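You operate a simulated robot arm through the tools that you are given. There is no shell and no other tool. Be economical: measure what you need, move in short steps, check, and stop when the job is done.

You are at the controls of a simulated robot arm. One attempt, no reset.

JOB
Fetch the 100 g desiccant pack from the top of the short bench and set it on top of the clear window pane.

It is judged by the outcome, as a careful person would: the job done as asked, and still so three seconds after it is handed in. It fails if anything else is knocked over, pushed out of place, dropped, spilled or broken.

ROBOT AND FRAMES
A 7-joint arm with a two-finger parallel gripper, fixed in place. Base frame: the origin is at the foot of the arm, x ahead of it, y to its left, z up; the work surface is at about z = 0.85. Units: m, degrees, N and s.
With the tool pointing down near the work surface it reaches from about 0.24 to 0.68 m from the base axis. Its first joint turns from -66.0 to 66.0 degrees. Payload 2.4 kg.
The TCP is the grasp point between the finger pads, 0.03 m short of the fingertips. In the tool frame z runs along the fingers and y along their closing line. The gripper opens to 0.094 m. The fingers are 0.028 m wide and 0.01 m thick; the gripper's body (0.05 by 0.096 m) begins 0.055 m behind the TCP.
Orientation is that of the tool frame in the base frame, as a unit quaternion [w, x, y, z]. With the fingers straight down and closing along the base's y, the tool's x points along the base's -x, its y along +y and its z along -z.

CONTROLS
- The arm moves only by the tool servo_tool. Its argument "moves" is a list of rows, each an object of numbers (a shift or turn left out is 0, a gripper value left out holds the last): "dx", "dy", "dz": the shift along the base's x, y, z in m; "rx", "ry", "rz": the turn, a rotation vector about the base's x, y, z in degrees; "fingers": the closure, from 0 (fully open) to 1 (shut). In form: [{"dx": .., "dy": .., "dz": .., "rx": .., "ry": .., "rz": .., "fingers": ..}, ...]. A call has 1 to 8 rows; each row is the pose to reach, as a shift and turn from the pose commanded when the call began. A row lasts 0.2 s, in which the tool goes at most 0.05 m and 8.6 degrees; a call with a longer step from one row to the next is refused whole, and so is a gripper value outside its range. A pose out of reach is approached as far as the arm can. The call stops where the force on the tool passes 40 N (or 10 N more than at its start, if that is more) or the arm is blocked; 0.2 s more then pass. The fingers move at their own pace (about 0.153 m/s each) and stop on an object; they squeeze with about 21 N. The grip force told is the motor's: it shows also when the fingers shut on nothing. Time passes only in rows, and 0.2 s behind the last, so rows that repeat a pose let the fingers close. The reply holds the time, the measured pose of the TCP, the force on the tool along the base axes, the opening and the grip force, in the units named above and with some noise.
- Cameras (640 x 400 px; columns grow to the right, rows downward): "scene" is fixed at [0.036, 0.4721, 1.4436]; the picture's right is [-0.76, -0.64, 0.00], its down [-0.39, 0.46, -0.80] and it looks along [0.52, -0.61, -0.60] (base axes); focal length 368 px, centre (320, 200). "wrist" rides on the gripper at [-0.037, 0, -0.058] in the tool frame; the picture's right is [0.00, -1.00, 0.00], its down [0.97, 0.00, -0.24] and it looks along [0.24, 0.00, 0.97] (tool axes); focal length 218 px, centre (320, 200). There is no depth. A picture from a camera that has moved, and an enlarged one, comes with that camera's place and axes in the base frame and with its lens.
- capture(camera): a new picture of that camera. No time passes.
- zoom(camera, box): a new picture of the part [left, top, right, bottom] of that camera's present view, enlarged. No time passes.
- close_job(): hands the job in; it is judged then, once.

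Work in short steps. Places have to be worked out from the pictures, the camera data and where the tool is seen: move nearer, look again, correct. Check each grasp and each placing, and mend what went wrong. You have 90 turns and 38 pictures in all, those below and enlarged ones among them. Open the gripper and draw the arm clear of the work before you hand the job in, unless the task says otherwise; then end with one line.

The tools are called after "Call:" by a JSON object that holds its "op" and its "data". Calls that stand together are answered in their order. servo_tool: Moves the arm, as the interface text tells. Its arguments: {"type":"object","properties":{"moves":{"type":"array","items":{"type":"object","properties":{"dx":{"type":"number"},"dy":{"type":"number"},"dz":{"type":"number"},"rx":{"type":"number"},"ry":{"type":"number"},"rz":{"type":"number"},"fingers":{"type":"number"}}}}},"required":["moves"]} The other tools are called the same way: capture (camera) takes a picture; zoom (camera, box) takes an enlarged picture of a part of a camera's view; close_job () hands the job in.

At the start:

```text
time: 0.0
position: [0.3773, 0.0371, 1.0993]
ee_rot: [0.0, 0.0, 1.0, 0.0]
contact_force: [-1.0, -0.1, -0.4]
finger_gap: 0.0937
finger_force: 0.0
```

scene: 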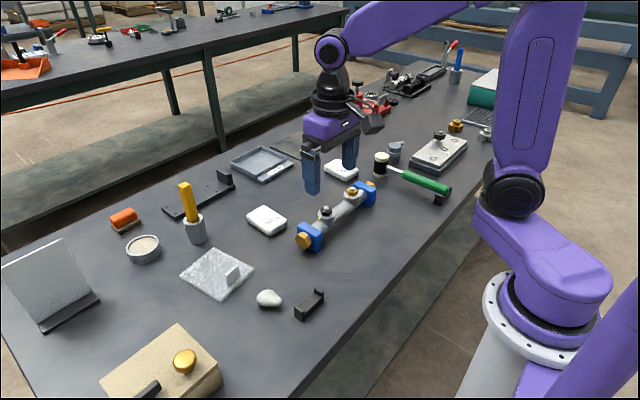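
wrist: 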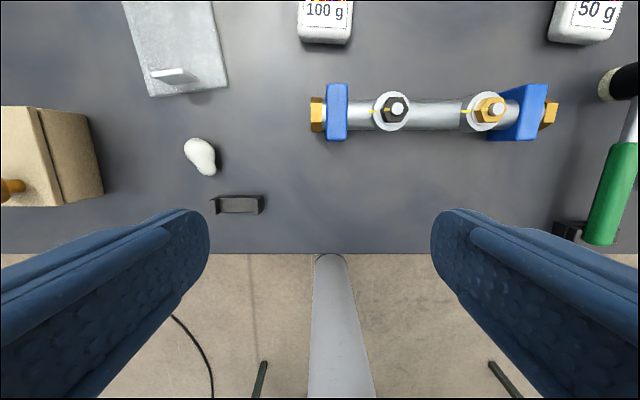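

The wrist view shows a pack marked 100 g and another marked 50 g. I'll enlarge the scene to identify the pane candidates and the packs.

Call:
{"op": "zoom", "data": {"camera": "scene", "box": [160, 130, 360, 320]}}

Call:
{"op": "zoom", "data": {"camera": "scene", "box": [0, 190, 240, 400]}}

```text
2.11 times, centred on (260, 225) of scene
camera zoom: at [0.036, 0.4721, 1.4436], right [-0.76, -0.64, 0.0], down [-0.39, 0.46, -0.8], along [0.52, -0.61, -0.6], focal length 775 px, centre (446, 147)
```

zoom: 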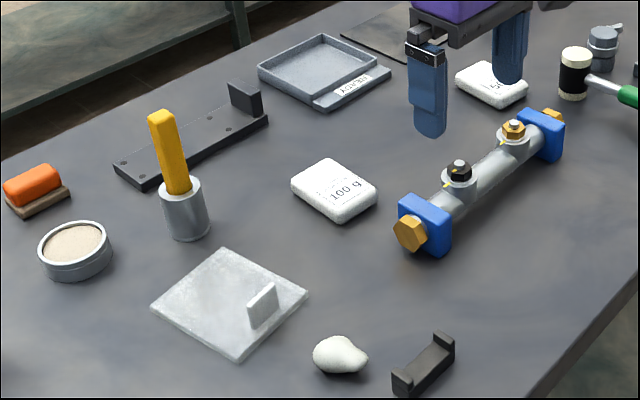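

```text
1.90 times, centred on (120, 295) of scene
camera zoom: at [0.036, 0.4721, 1.4436], right [-0.76, -0.64, 0.0], down [-0.39, 0.46, -0.8], along [0.52, -0.61, -0.6], focal length 701 px, centre (701, 19)
```

zoom: 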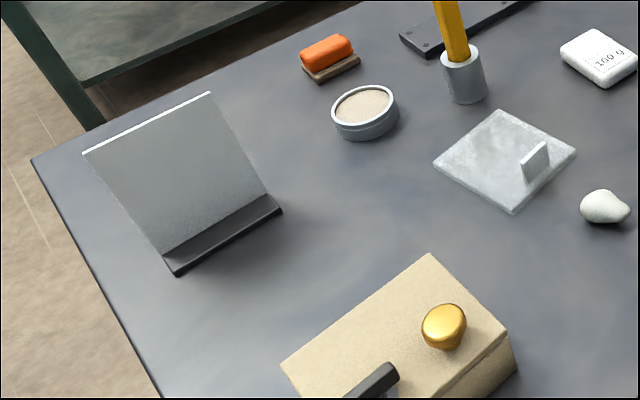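

The 100 g pack is at about (0.584, 0.027) on the bench. The flat clear pane with a tab is centred near (0.543, 0.208), with the tab at x≈0.495. I'll move above the pack and look again.

Call:
{"op": "servo_tool", "data": {"moves": [{"dx": 0.045}, {"dx": 0.09, "dz": -0.01}, {"dx": 0.135, "dz": -0.03}, {"dx": 0.18, "dz": -0.05, "dy": -0.005}, {"dx": 0.2, "dz": -0.07, "dy": -0.008}, {"dx": 0.2, "dz": -0.07, "dy": -0.008}]}}

Call:
{"op": "capture", "data": {"camera": "wrist"}}

```text
time: 1.4
position: [0.5783, 0.0277, 1.0271]
ee_rot: [0.0, -0.001, 1.0, -0.001]
contact_force: [0.3, -0.1, -0.1]
finger_gap: 0.094
finger_force: 0.0
```

```text
33 pictures are left
camera wrist: at [0.6153, 0.0282, 1.0859], right [0.0, -1.0, 0.0], down [-0.97, 0.0, 0.24], along [-0.24, 0.0, -0.97], focal length 218 px, centre (320, 200)
```

wrist: 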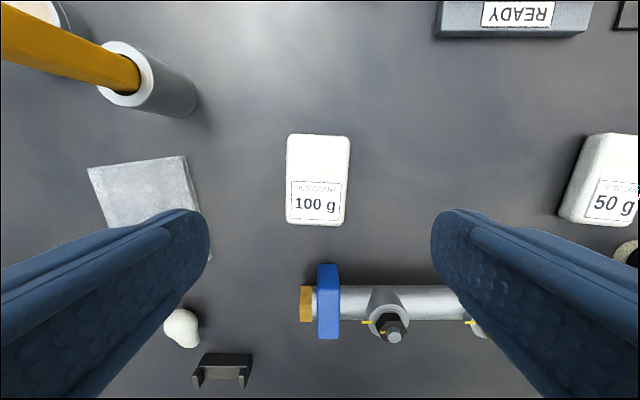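

The pack is about 0.062 m wide along y and its centre is near (0.580, 0.030), so it is almost square to the gripper. I'll go down in steps, stopping just above it.

Call:
{"op": "servo_tool", "data": {"moves": [{"dx": 0.001, "dy": 0.002, "dz": -0.045}, {"dx": 0.001, "dy": 0.002, "dz": -0.085}, {"dx": 0.001, "dy": 0.002, "dz": -0.11}, {"dx": 0.001, "dy": 0.002, "dz": -0.11}]}}

Call:
{"op": "capture", "data": {"camera": "wrist"}}

Call:
{"op": "zoom", "data": {"camera": "scene", "box": [200, 140, 360, 260]}}

```text
time: 2.4
position: [0.577, 0.0325, 0.9189]
ee_rot: [0.0, 0.0, 1.0, 0.0]
contact_force: [0.4, 0.2, 0.1]
finger_gap: 0.0938
finger_force: 0.0
```

```text
32 pictures are left
camera wrist: at [0.6146, 0.0337, 0.9781], right [0.0, -1.0, 0.0], down [-0.97, 0.0, 0.24], along [-0.24, 0.0, -0.97], focal length 218 px, centre (320, 200)
```

wrist: 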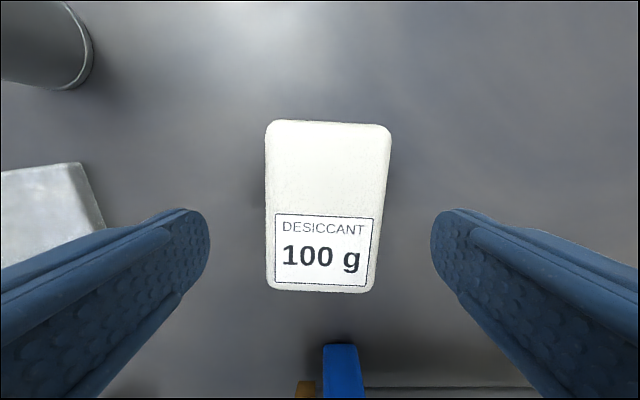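

```text
3.33 times, centred on (280, 200) of scene
camera zoom: at [0.036, 0.4721, 1.4436], right [-0.76, -0.64, 0.0], down [-0.39, 0.46, -0.8], along [0.52, -0.61, -0.6], focal length 1227 px, centre (453, 200)
```

zoom: 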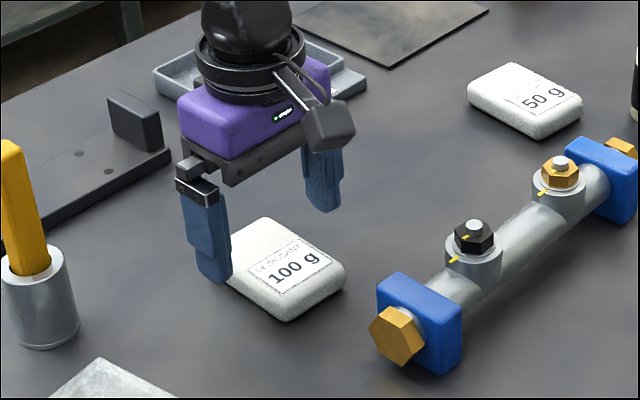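

The label reads "DESICCANT 100 g", and the pack is centred between the fingers with a yaw of about -3°. I'll lower to grasp height and close.

Call:
{"op": "servo_tool", "data": {"moves": [{"dx": 0.002, "dz": -0.018, "rz": -3}, {"dx": 0.002, "dz": -0.034, "rz": -3}, {"dx": 0.002, "dz": -0.034, "rz": -3}, {"dx": 0.002, "dz": -0.034, "rz": -3, "fingers": 1}, {"dx": 0.002, "dz": -0.034, "rz": -3, "fingers": 1}, {"dx": 0.002, "dz": -0.034, "rz": -3, "fingers": 1}]}}

```text
time: 3.8
position: [0.5793, 0.0302, 0.8854]
ee_rot: [0.0, 0.025, 1.0, 0.0]
contact_force: [-0.7, -0.4, 0.0]
finger_gap: 0.0617
finger_force: 21.3
```

The fingers stopped at 0.0617 m with 21 N, so the pack is held. I'll lift straight up and check the pack and the surroundings.

Call:
{"op": "servo_tool", "data": {"moves": [{"dz": 0.03}, {"dz": 0.07}, {"dz": 0.115}, {"dz": 0.16}, {"dz": 0.19}, {"dz": 0.19}]}}

Call:
{"op": "capture", "data": {"camera": "wrist"}}

Call:
{"op": "zoom", "data": {"camera": "scene", "box": [230, 100, 390, 200]}}

Call:
{"op": "zoom", "data": {"camera": "scene", "box": [160, 230, 280, 310]}}

```text
time: 5.2
position: [0.5788, 0.0293, 1.0757]
ee_rot: [0.0, 0.026, 1.0, 0.001]
contact_force: [0.4, 0.1, -2.0]
finger_gap: 0.0612
finger_force: 21.4
```

```text
30 pictures are left
camera wrist: at [0.6155, 0.0289, 1.1353], right [-0.05, -1.0, 0.0], down [-0.97, 0.05, 0.24], along [-0.24, 0.01, -0.97], focal length 218 px, centre (320, 200)
```

wrist: 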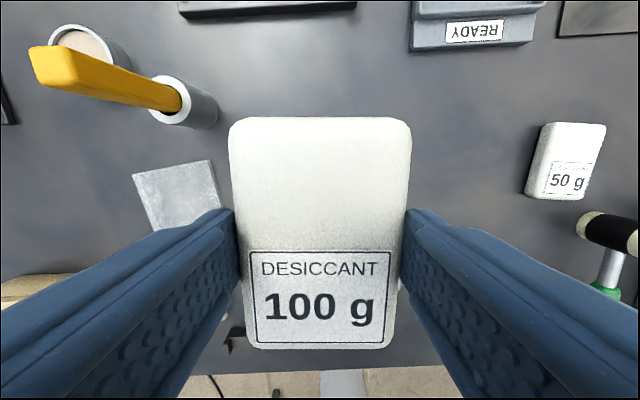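

```text
4.00 times, centred on (310, 150) of scene
camera zoom: at [0.036, 0.4721, 1.4436], right [-0.76, -0.64, 0.0], down [-0.39, 0.46, -0.8], along [0.52, -0.61, -0.6], focal length 1472 px, centre (360, 400)
```

zoom: 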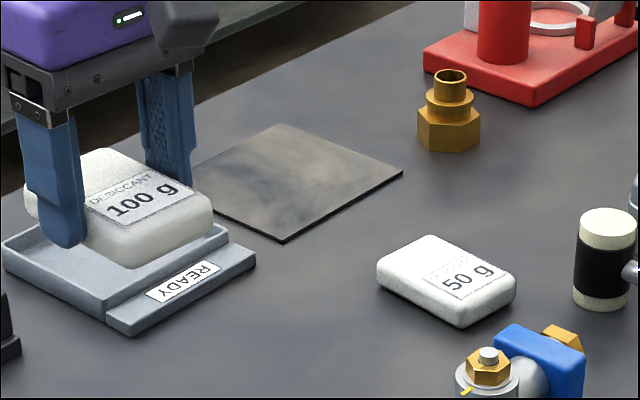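

```text
5.00 times, centred on (220, 270) of scene
camera zoom: at [0.036, 0.4721, 1.4436], right [-0.76, -0.64, 0.0], down [-0.39, 0.46, -0.8], along [0.52, -0.61, -0.6], focal length 1840 px, centre (820, -150)
```

zoom: 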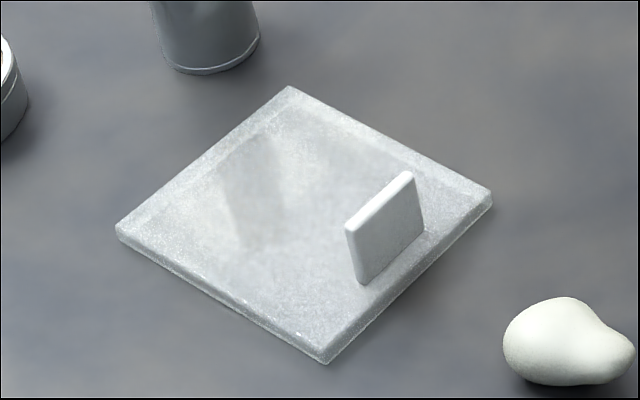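

The pack is securely held. The dark sheet (about 0.78, -0.33) and the upright panel (about 0.68, 0.45) are both outside the tool-down reach, which leaves the slab with the tab as the reachable candidate. I'll move towards it at height and look closely before deciding.

Call:
{"op": "servo_tool", "data": {"moves": [{"dx": -0.045, "dz": 0.01}, {"dx": -0.09, "dy": 0.01, "dz": 0.02}, {"dx": -0.1, "dy": 0.055, "dz": 0.02}, {"dx": -0.1, "dy": 0.1, "dz": 0.02}, {"dx": -0.1, "dy": 0.14, "dz": 0.02}, {"dx": -0.1, "dy": 0.14, "dz": 0.02}]}}

Call:
{"op": "capture", "data": {"camera": "wrist"}}

Call:
{"op": "capture", "data": {"camera": "scene"}}

```text
time: 6.6
position: [0.4795, 0.1746, 1.0972]
ee_rot: [0.0, 0.026, 1.0, 0.0]
contact_force: [0.1, 0.0, -0.9]
finger_gap: 0.0615
finger_force: 20.4
```

```text
27 pictures are left
camera wrist: at [0.5162, 0.1744, 1.1555], right [-0.05, -1.0, 0.0], down [-0.97, 0.05, 0.24], along [-0.24, 0.01, -0.97], focal length 218 px, centre (320, 200)
```

wrist: 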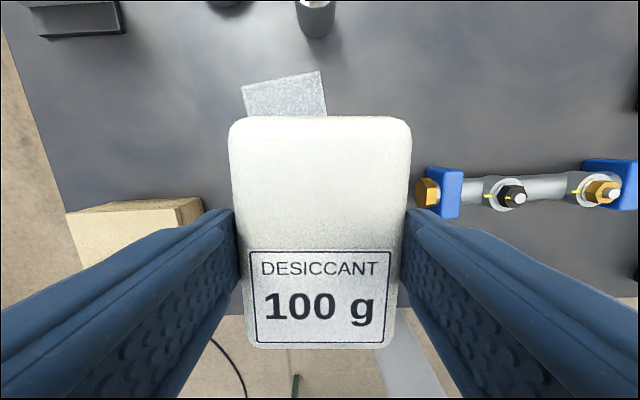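

```text
26 pictures are left
```

scene: 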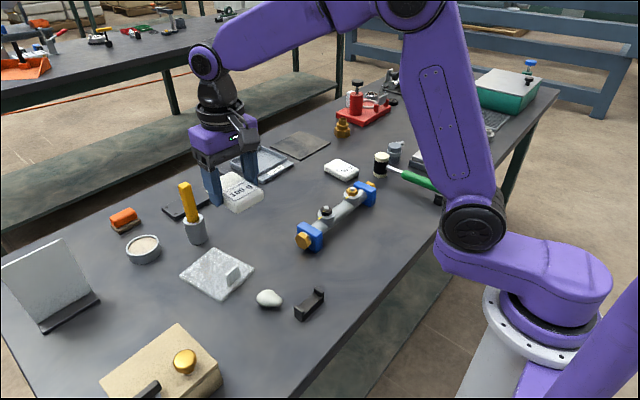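

To settle which object is the clear pane, I'll enlarge the other two candidates.

Call:
{"op": "zoom", "data": {"camera": "scene", "box": [250, 115, 350, 175]}}

Call:
{"op": "zoom", "data": {"camera": "scene", "box": [0, 230, 120, 340]}}

Call:
{"op": "zoom", "data": {"camera": "scene", "box": [340, 50, 560, 180]}}

```text
6.40 times, centred on (300, 145) of scene
camera zoom: at [0.036, 0.4721, 1.4436], right [-0.76, -0.64, 0.0], down [-0.39, 0.46, -0.8], along [0.52, -0.61, -0.6], focal length 2355 px, centre (448, 552)
```

zoom: 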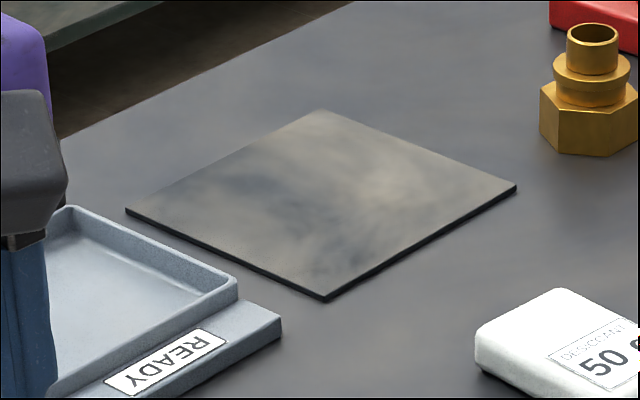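

```text
3.64 times, centred on (60, 285) of scene
camera zoom: at [0.036, 0.4721, 1.4436], right [-0.76, -0.64, 0.0], down [-0.39, 0.46, -0.8], along [0.52, -0.61, -0.6], focal length 1338 px, centre (1266, -109)
```

zoom: 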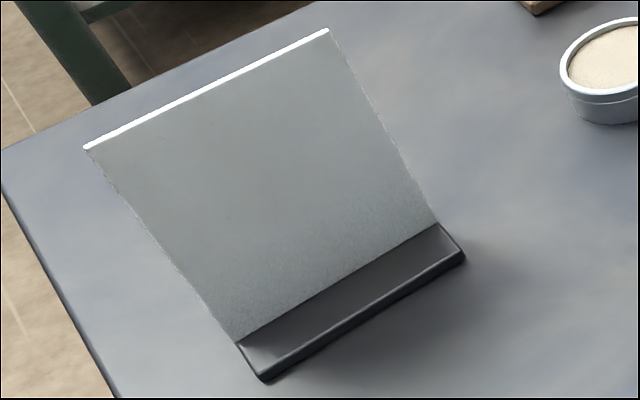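

```text
2.91 times, centred on (450, 115) of scene
camera zoom: at [0.036, 0.4721, 1.4436], right [-0.76, -0.64, 0.0], down [-0.39, 0.46, -0.8], along [0.52, -0.61, -0.6], focal length 1071 px, centre (-58, 447)
```

zoom: 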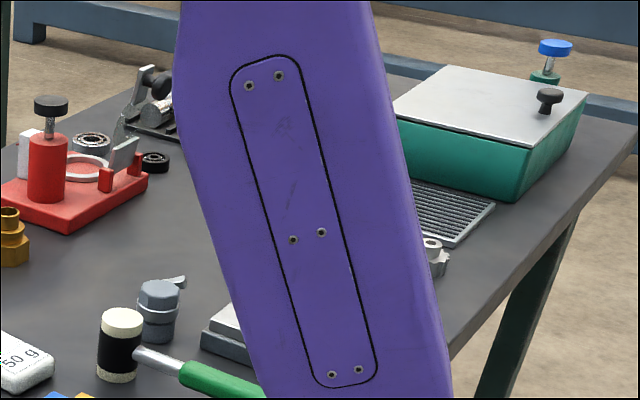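

The dark sheet and upright panel still don't read as a pane to set something on. I'll lower behind the slab for a close wrist view over the pack's front edge.

Call:
{"op": "servo_tool", "data": {"moves": [{"dx": -0.03, "dy": 0.015, "dz": -0.03}, {"dx": -0.055, "dy": 0.03, "dz": -0.06}, {"dx": -0.055, "dy": 0.03, "dz": -0.09}, {"dx": -0.055, "dy": 0.03, "dz": -0.09}]}}

Call:
{"op": "zoom", "data": {"camera": "wrist", "box": [200, 0, 440, 130]}}

```text
time: 7.6
position: [0.4262, 0.2009, 1.0038]
ee_rot: [0.0, 0.026, 1.0, 0.001]
contact_force: [0.1, -0.9, -0.5]
finger_gap: 0.0613
finger_force: 21.2
```

```text
2.67 times, centred on (320, 65) of wrist
camera zoom: at [0.463, 0.2002, 1.0623], right [-0.05, -1.0, 0.0], down [-0.97, 0.05, 0.24], along [-0.24, 0.01, -0.97], focal length 582 px, centre (320, 560)
```

zoom: 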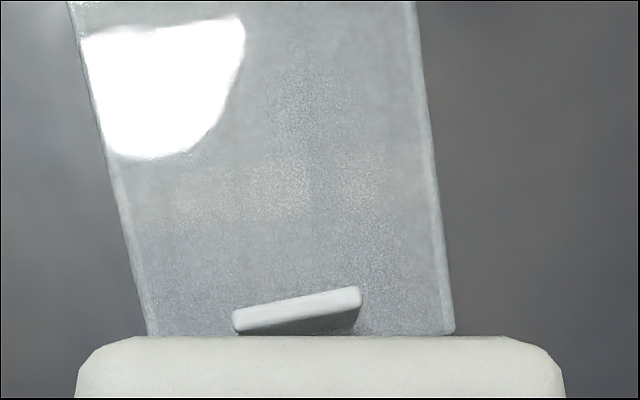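

Up close the slab is glossy and see-through, with its inner edges visible, so it is the clear pane. Its yaw is about +8° and the tab is at (0.492, 0.209). I'll align the pack over the free part at about (0.551, 0.214) and lower partway.

Call:
{"op": "servo_tool", "data": {"moves": [{"dx": 0.04, "dy": 0.005, "rz": 4}, {"dx": 0.08, "dy": 0.01, "rz": 8}, {"dx": 0.1245, "dy": 0.013, "rz": 11}, {"dx": 0.1245, "dy": 0.013, "rz": 11, "dz": -0.03}, {"dx": 0.1245, "dy": 0.013, "rz": 11, "dz": -0.06}, {"dx": 0.1245, "dy": 0.013, "rz": 11, "dz": -0.06}]}}

Call:
{"op": "zoom", "data": {"camera": "scene", "box": [150, 160, 300, 320]}}

Call:
{"op": "capture", "data": {"camera": "wrist"}}

```text
time: 9.0
position: [0.5524, 0.2158, 0.9446]
ee_rot: [-0.001, -0.071, 0.997, 0.0]
contact_force: [-0.7, -0.1, -2.1]
finger_gap: 0.0614
finger_force: 21.1
```

```text
2.50 times, centred on (225, 240) of scene
camera zoom: at [0.036, 0.4721, 1.4436], right [-0.76, -0.64, 0.0], down [-0.39, 0.46, -0.8], along [0.52, -0.61, -0.6], focal length 920 px, centre (558, 100)
```

zoom: 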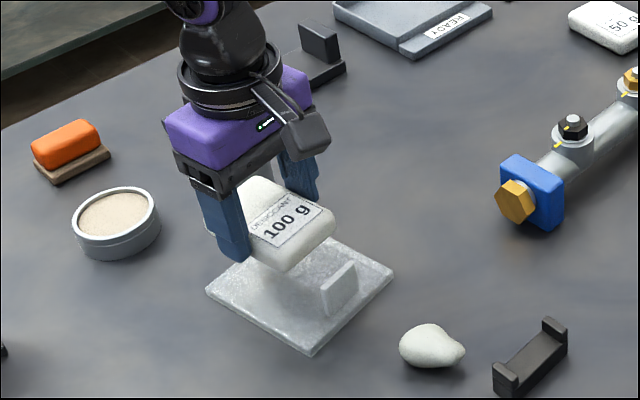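

```text
20 pictures are left
camera wrist: at [0.5901, 0.2223, 1.0028], right [0.14, -0.99, 0.0], down [-0.96, -0.14, 0.24], along [-0.24, -0.03, -0.97], focal length 218 px, centre (320, 200)
```

wrist: 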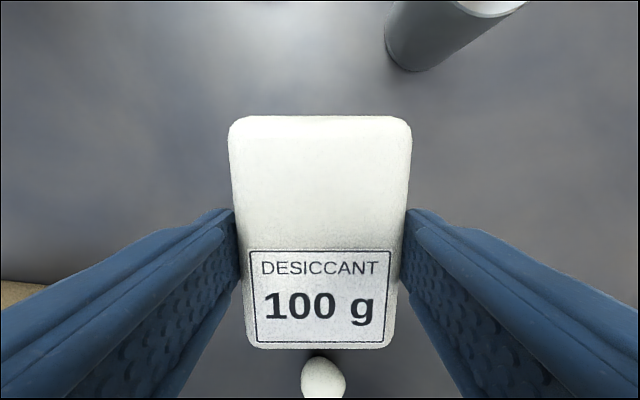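

The pack sits over the free half with about 1 cm to the tab, and its end stays within the pane's far edge. I'll lower to just above the pane, then ease down.

Call:
{"op": "servo_tool", "data": {"moves": [{"dz": -0.02}, {"dz": -0.036}, {"dz": -0.042}, {"dz": -0.045}, {"dz": -0.045}]}}

Call:
{"op": "zoom", "data": {"camera": "scene", "box": [165, 215, 275, 310]}}

```text
time: 10.2
position: [0.551, 0.2148, 0.8994]
ee_rot: [0.0, -0.07, 0.998, -0.001]
contact_force: [-0.4, -0.2, -0.9]
finger_gap: 0.0616
finger_force: 20.8
```

```text
4.21 times, centred on (220, 262) of scene
camera zoom: at [0.036, 0.4721, 1.4436], right [-0.76, -0.64, 0.0], down [-0.39, 0.46, -0.8], along [0.52, -0.61, -0.6], focal length 1550 px, centre (741, -63)
```

zoom: 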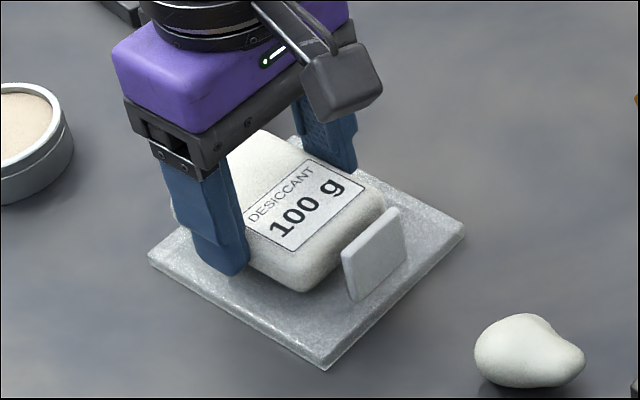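

The pack is just above the pane, clear of the tab, with no contact force. I'll ease down in small steps.

Call:
{"op": "servo_tool", "data": {"moves": [{"dz": -0.002}, {"dz": -0.0035}, {"dz": -0.005}, {"dz": -0.005}]}}

```text
time: 11.2
position: [0.5501, 0.2139, 0.895]
ee_rot: [0.0, -0.07, 0.998, 0.0]
contact_force: [0.1, -0.3, -1.3]
finger_gap: 0.0614
finger_force: 21.6
```

There is still no contact at 0.895, so I'll continue in 1 mm steps.

Call:
{"op": "servo_tool", "data": {"moves": [{"dz": -0.001}, {"dz": -0.002}, {"dz": -0.002}]}}

```text
time: 12.0
position: [0.5514, 0.2152, 0.8941]
ee_rot: [0.003, -0.07, 0.998, 0.0]
contact_force: [-0.3, -2.7, 18.5]
finger_gap: 0.0617
finger_force: 20.5
```

A contact force of 18 N shows the pack is resting on the pane. I'll ease back about 1 mm to take off the load, then open.

Call:
{"op": "servo_tool", "data": {"moves": [{"dz": 0.001}, {"dz": 0.001}]}}

```text
time: 12.6
position: [0.5499, 0.2151, 0.8945]
ee_rot: [0.001, -0.071, 0.998, 0.0]
contact_force: [4.5, 1.3, 12.4]
finger_gap: 0.0615
finger_force: 21.3
```

Contact is still 12 N, so I'll ease up a little more and then open the fingers gently.

Call:
{"op": "servo_tool", "data": {"moves": [{"dz": 0.0008}, {"dz": 0.0008}, {"dz": 0.0008, "fingers": 0.25}, {"dz": 0.0008, "fingers": 0.15}, {"dz": 0.0008, "fingers": 0.1}, {"dz": 0.0008, "fingers": 0.1}]}}

Call:
{"op": "zoom", "data": {"camera": "scene", "box": [165, 215, 275, 310]}}

```text
time: 14.0
position: [0.5495, 0.2147, 0.8957]
ee_rot: [0.0, -0.07, 0.998, 0.001]
contact_force: [-0.8, 0.0, -0.6]
finger_gap: 0.0846
finger_force: 0.0
```

```text
4.21 times, centred on (220, 262) of scene
camera zoom: at [0.036, 0.4721, 1.4436], right [-0.76, -0.64, 0.0], down [-0.39, 0.46, -0.8], along [0.52, -0.61, -0.6], focal length 1550 px, centre (741, -63)
```

zoom: 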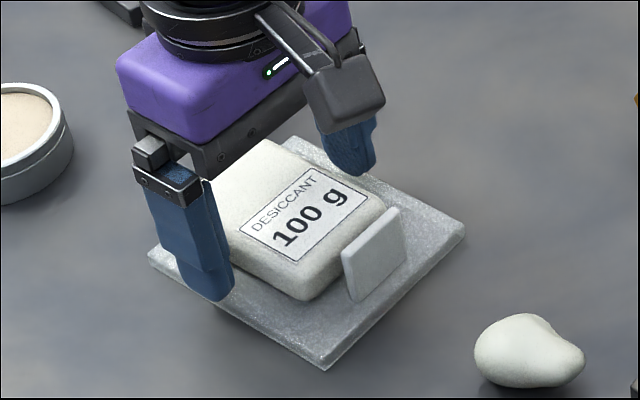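

The pack is released and resting on the pane. I'll raise straight up and draw clear.

Call:
{"op": "servo_tool", "data": {"moves": [{"dz": 0.02}, {"dz": 0.06}, {"dz": 0.105}, {"dz": 0.15}, {"dz": 0.19, "dx": -0.03}, {"dz": 0.2, "dx": -0.07, "dy": -0.02}, {"dz": 0.2, "dx": -0.11, "dy": -0.04}, {"dz": 0.2, "dx": -0.15, "dy": -0.06}]}}

Call:
{"op": "capture", "data": {"camera": "scene"}}

Call:
{"op": "capture", "data": {"camera": "wrist"}}

Call:
{"op": "zoom", "data": {"camera": "scene", "box": [165, 215, 275, 310]}}

```text
time: 15.8
position: [0.3986, 0.1548, 1.0948]
ee_rot: [-0.001, -0.071, 0.997, 0.001]
contact_force: [-0.9, 0.1, -0.4]
finger_gap: 0.0842
finger_force: 0.0
```

```text
17 pictures are left
```

scene: 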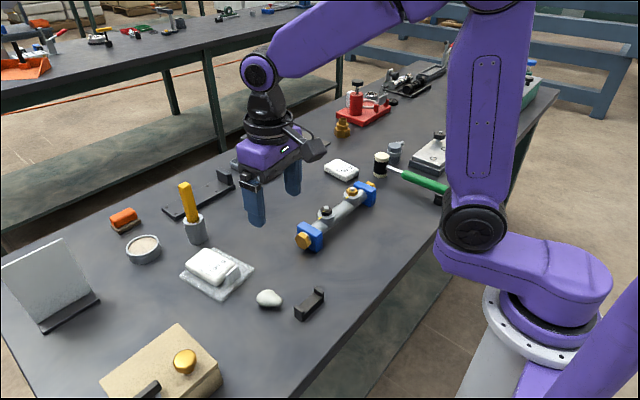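

```text
16 pictures are left
camera wrist: at [0.4349, 0.1617, 1.1538], right [0.14, -0.99, 0.0], down [-0.96, -0.14, 0.24], along [-0.24, -0.03, -0.97], focal length 218 px, centre (320, 200)
```

wrist: 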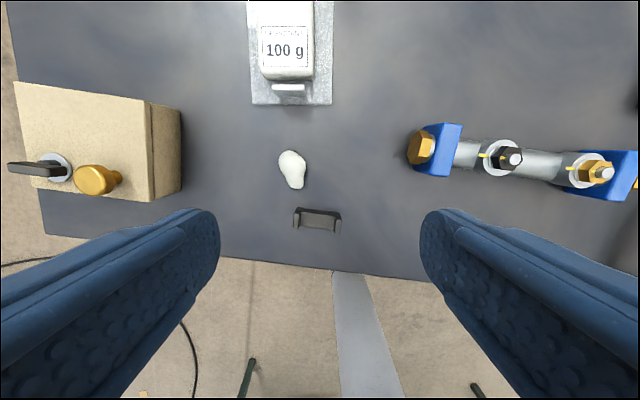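

```text
4.21 times, centred on (220, 262) of scene
camera zoom: at [0.036, 0.4721, 1.4436], right [-0.76, -0.64, 0.0], down [-0.39, 0.46, -0.8], along [0.52, -0.61, -0.6], focal length 1550 px, centre (741, -63)
```

zoom: 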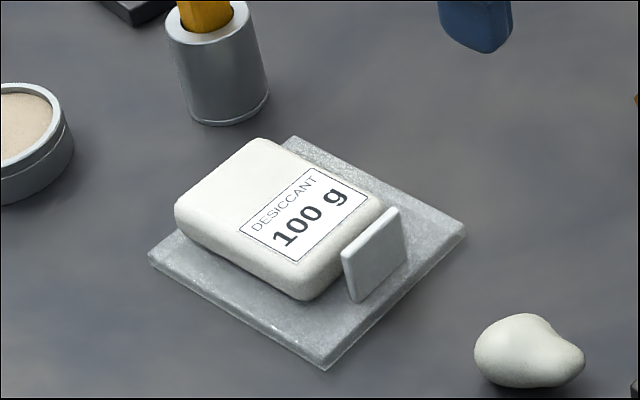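

The pack lies flat on the pane, the pane hasn't moved and everything else is in place. The gripper is open and clear, so I'm handing in.

Call:
{"op": "close_job", "data": {}}

```text
The job is handed in.
```

I set the 100 g desiccant pack flat on the clear window pane (I took this to be the slab with the upright tab); nothing else was disturbed, and the gripper is open and clear.
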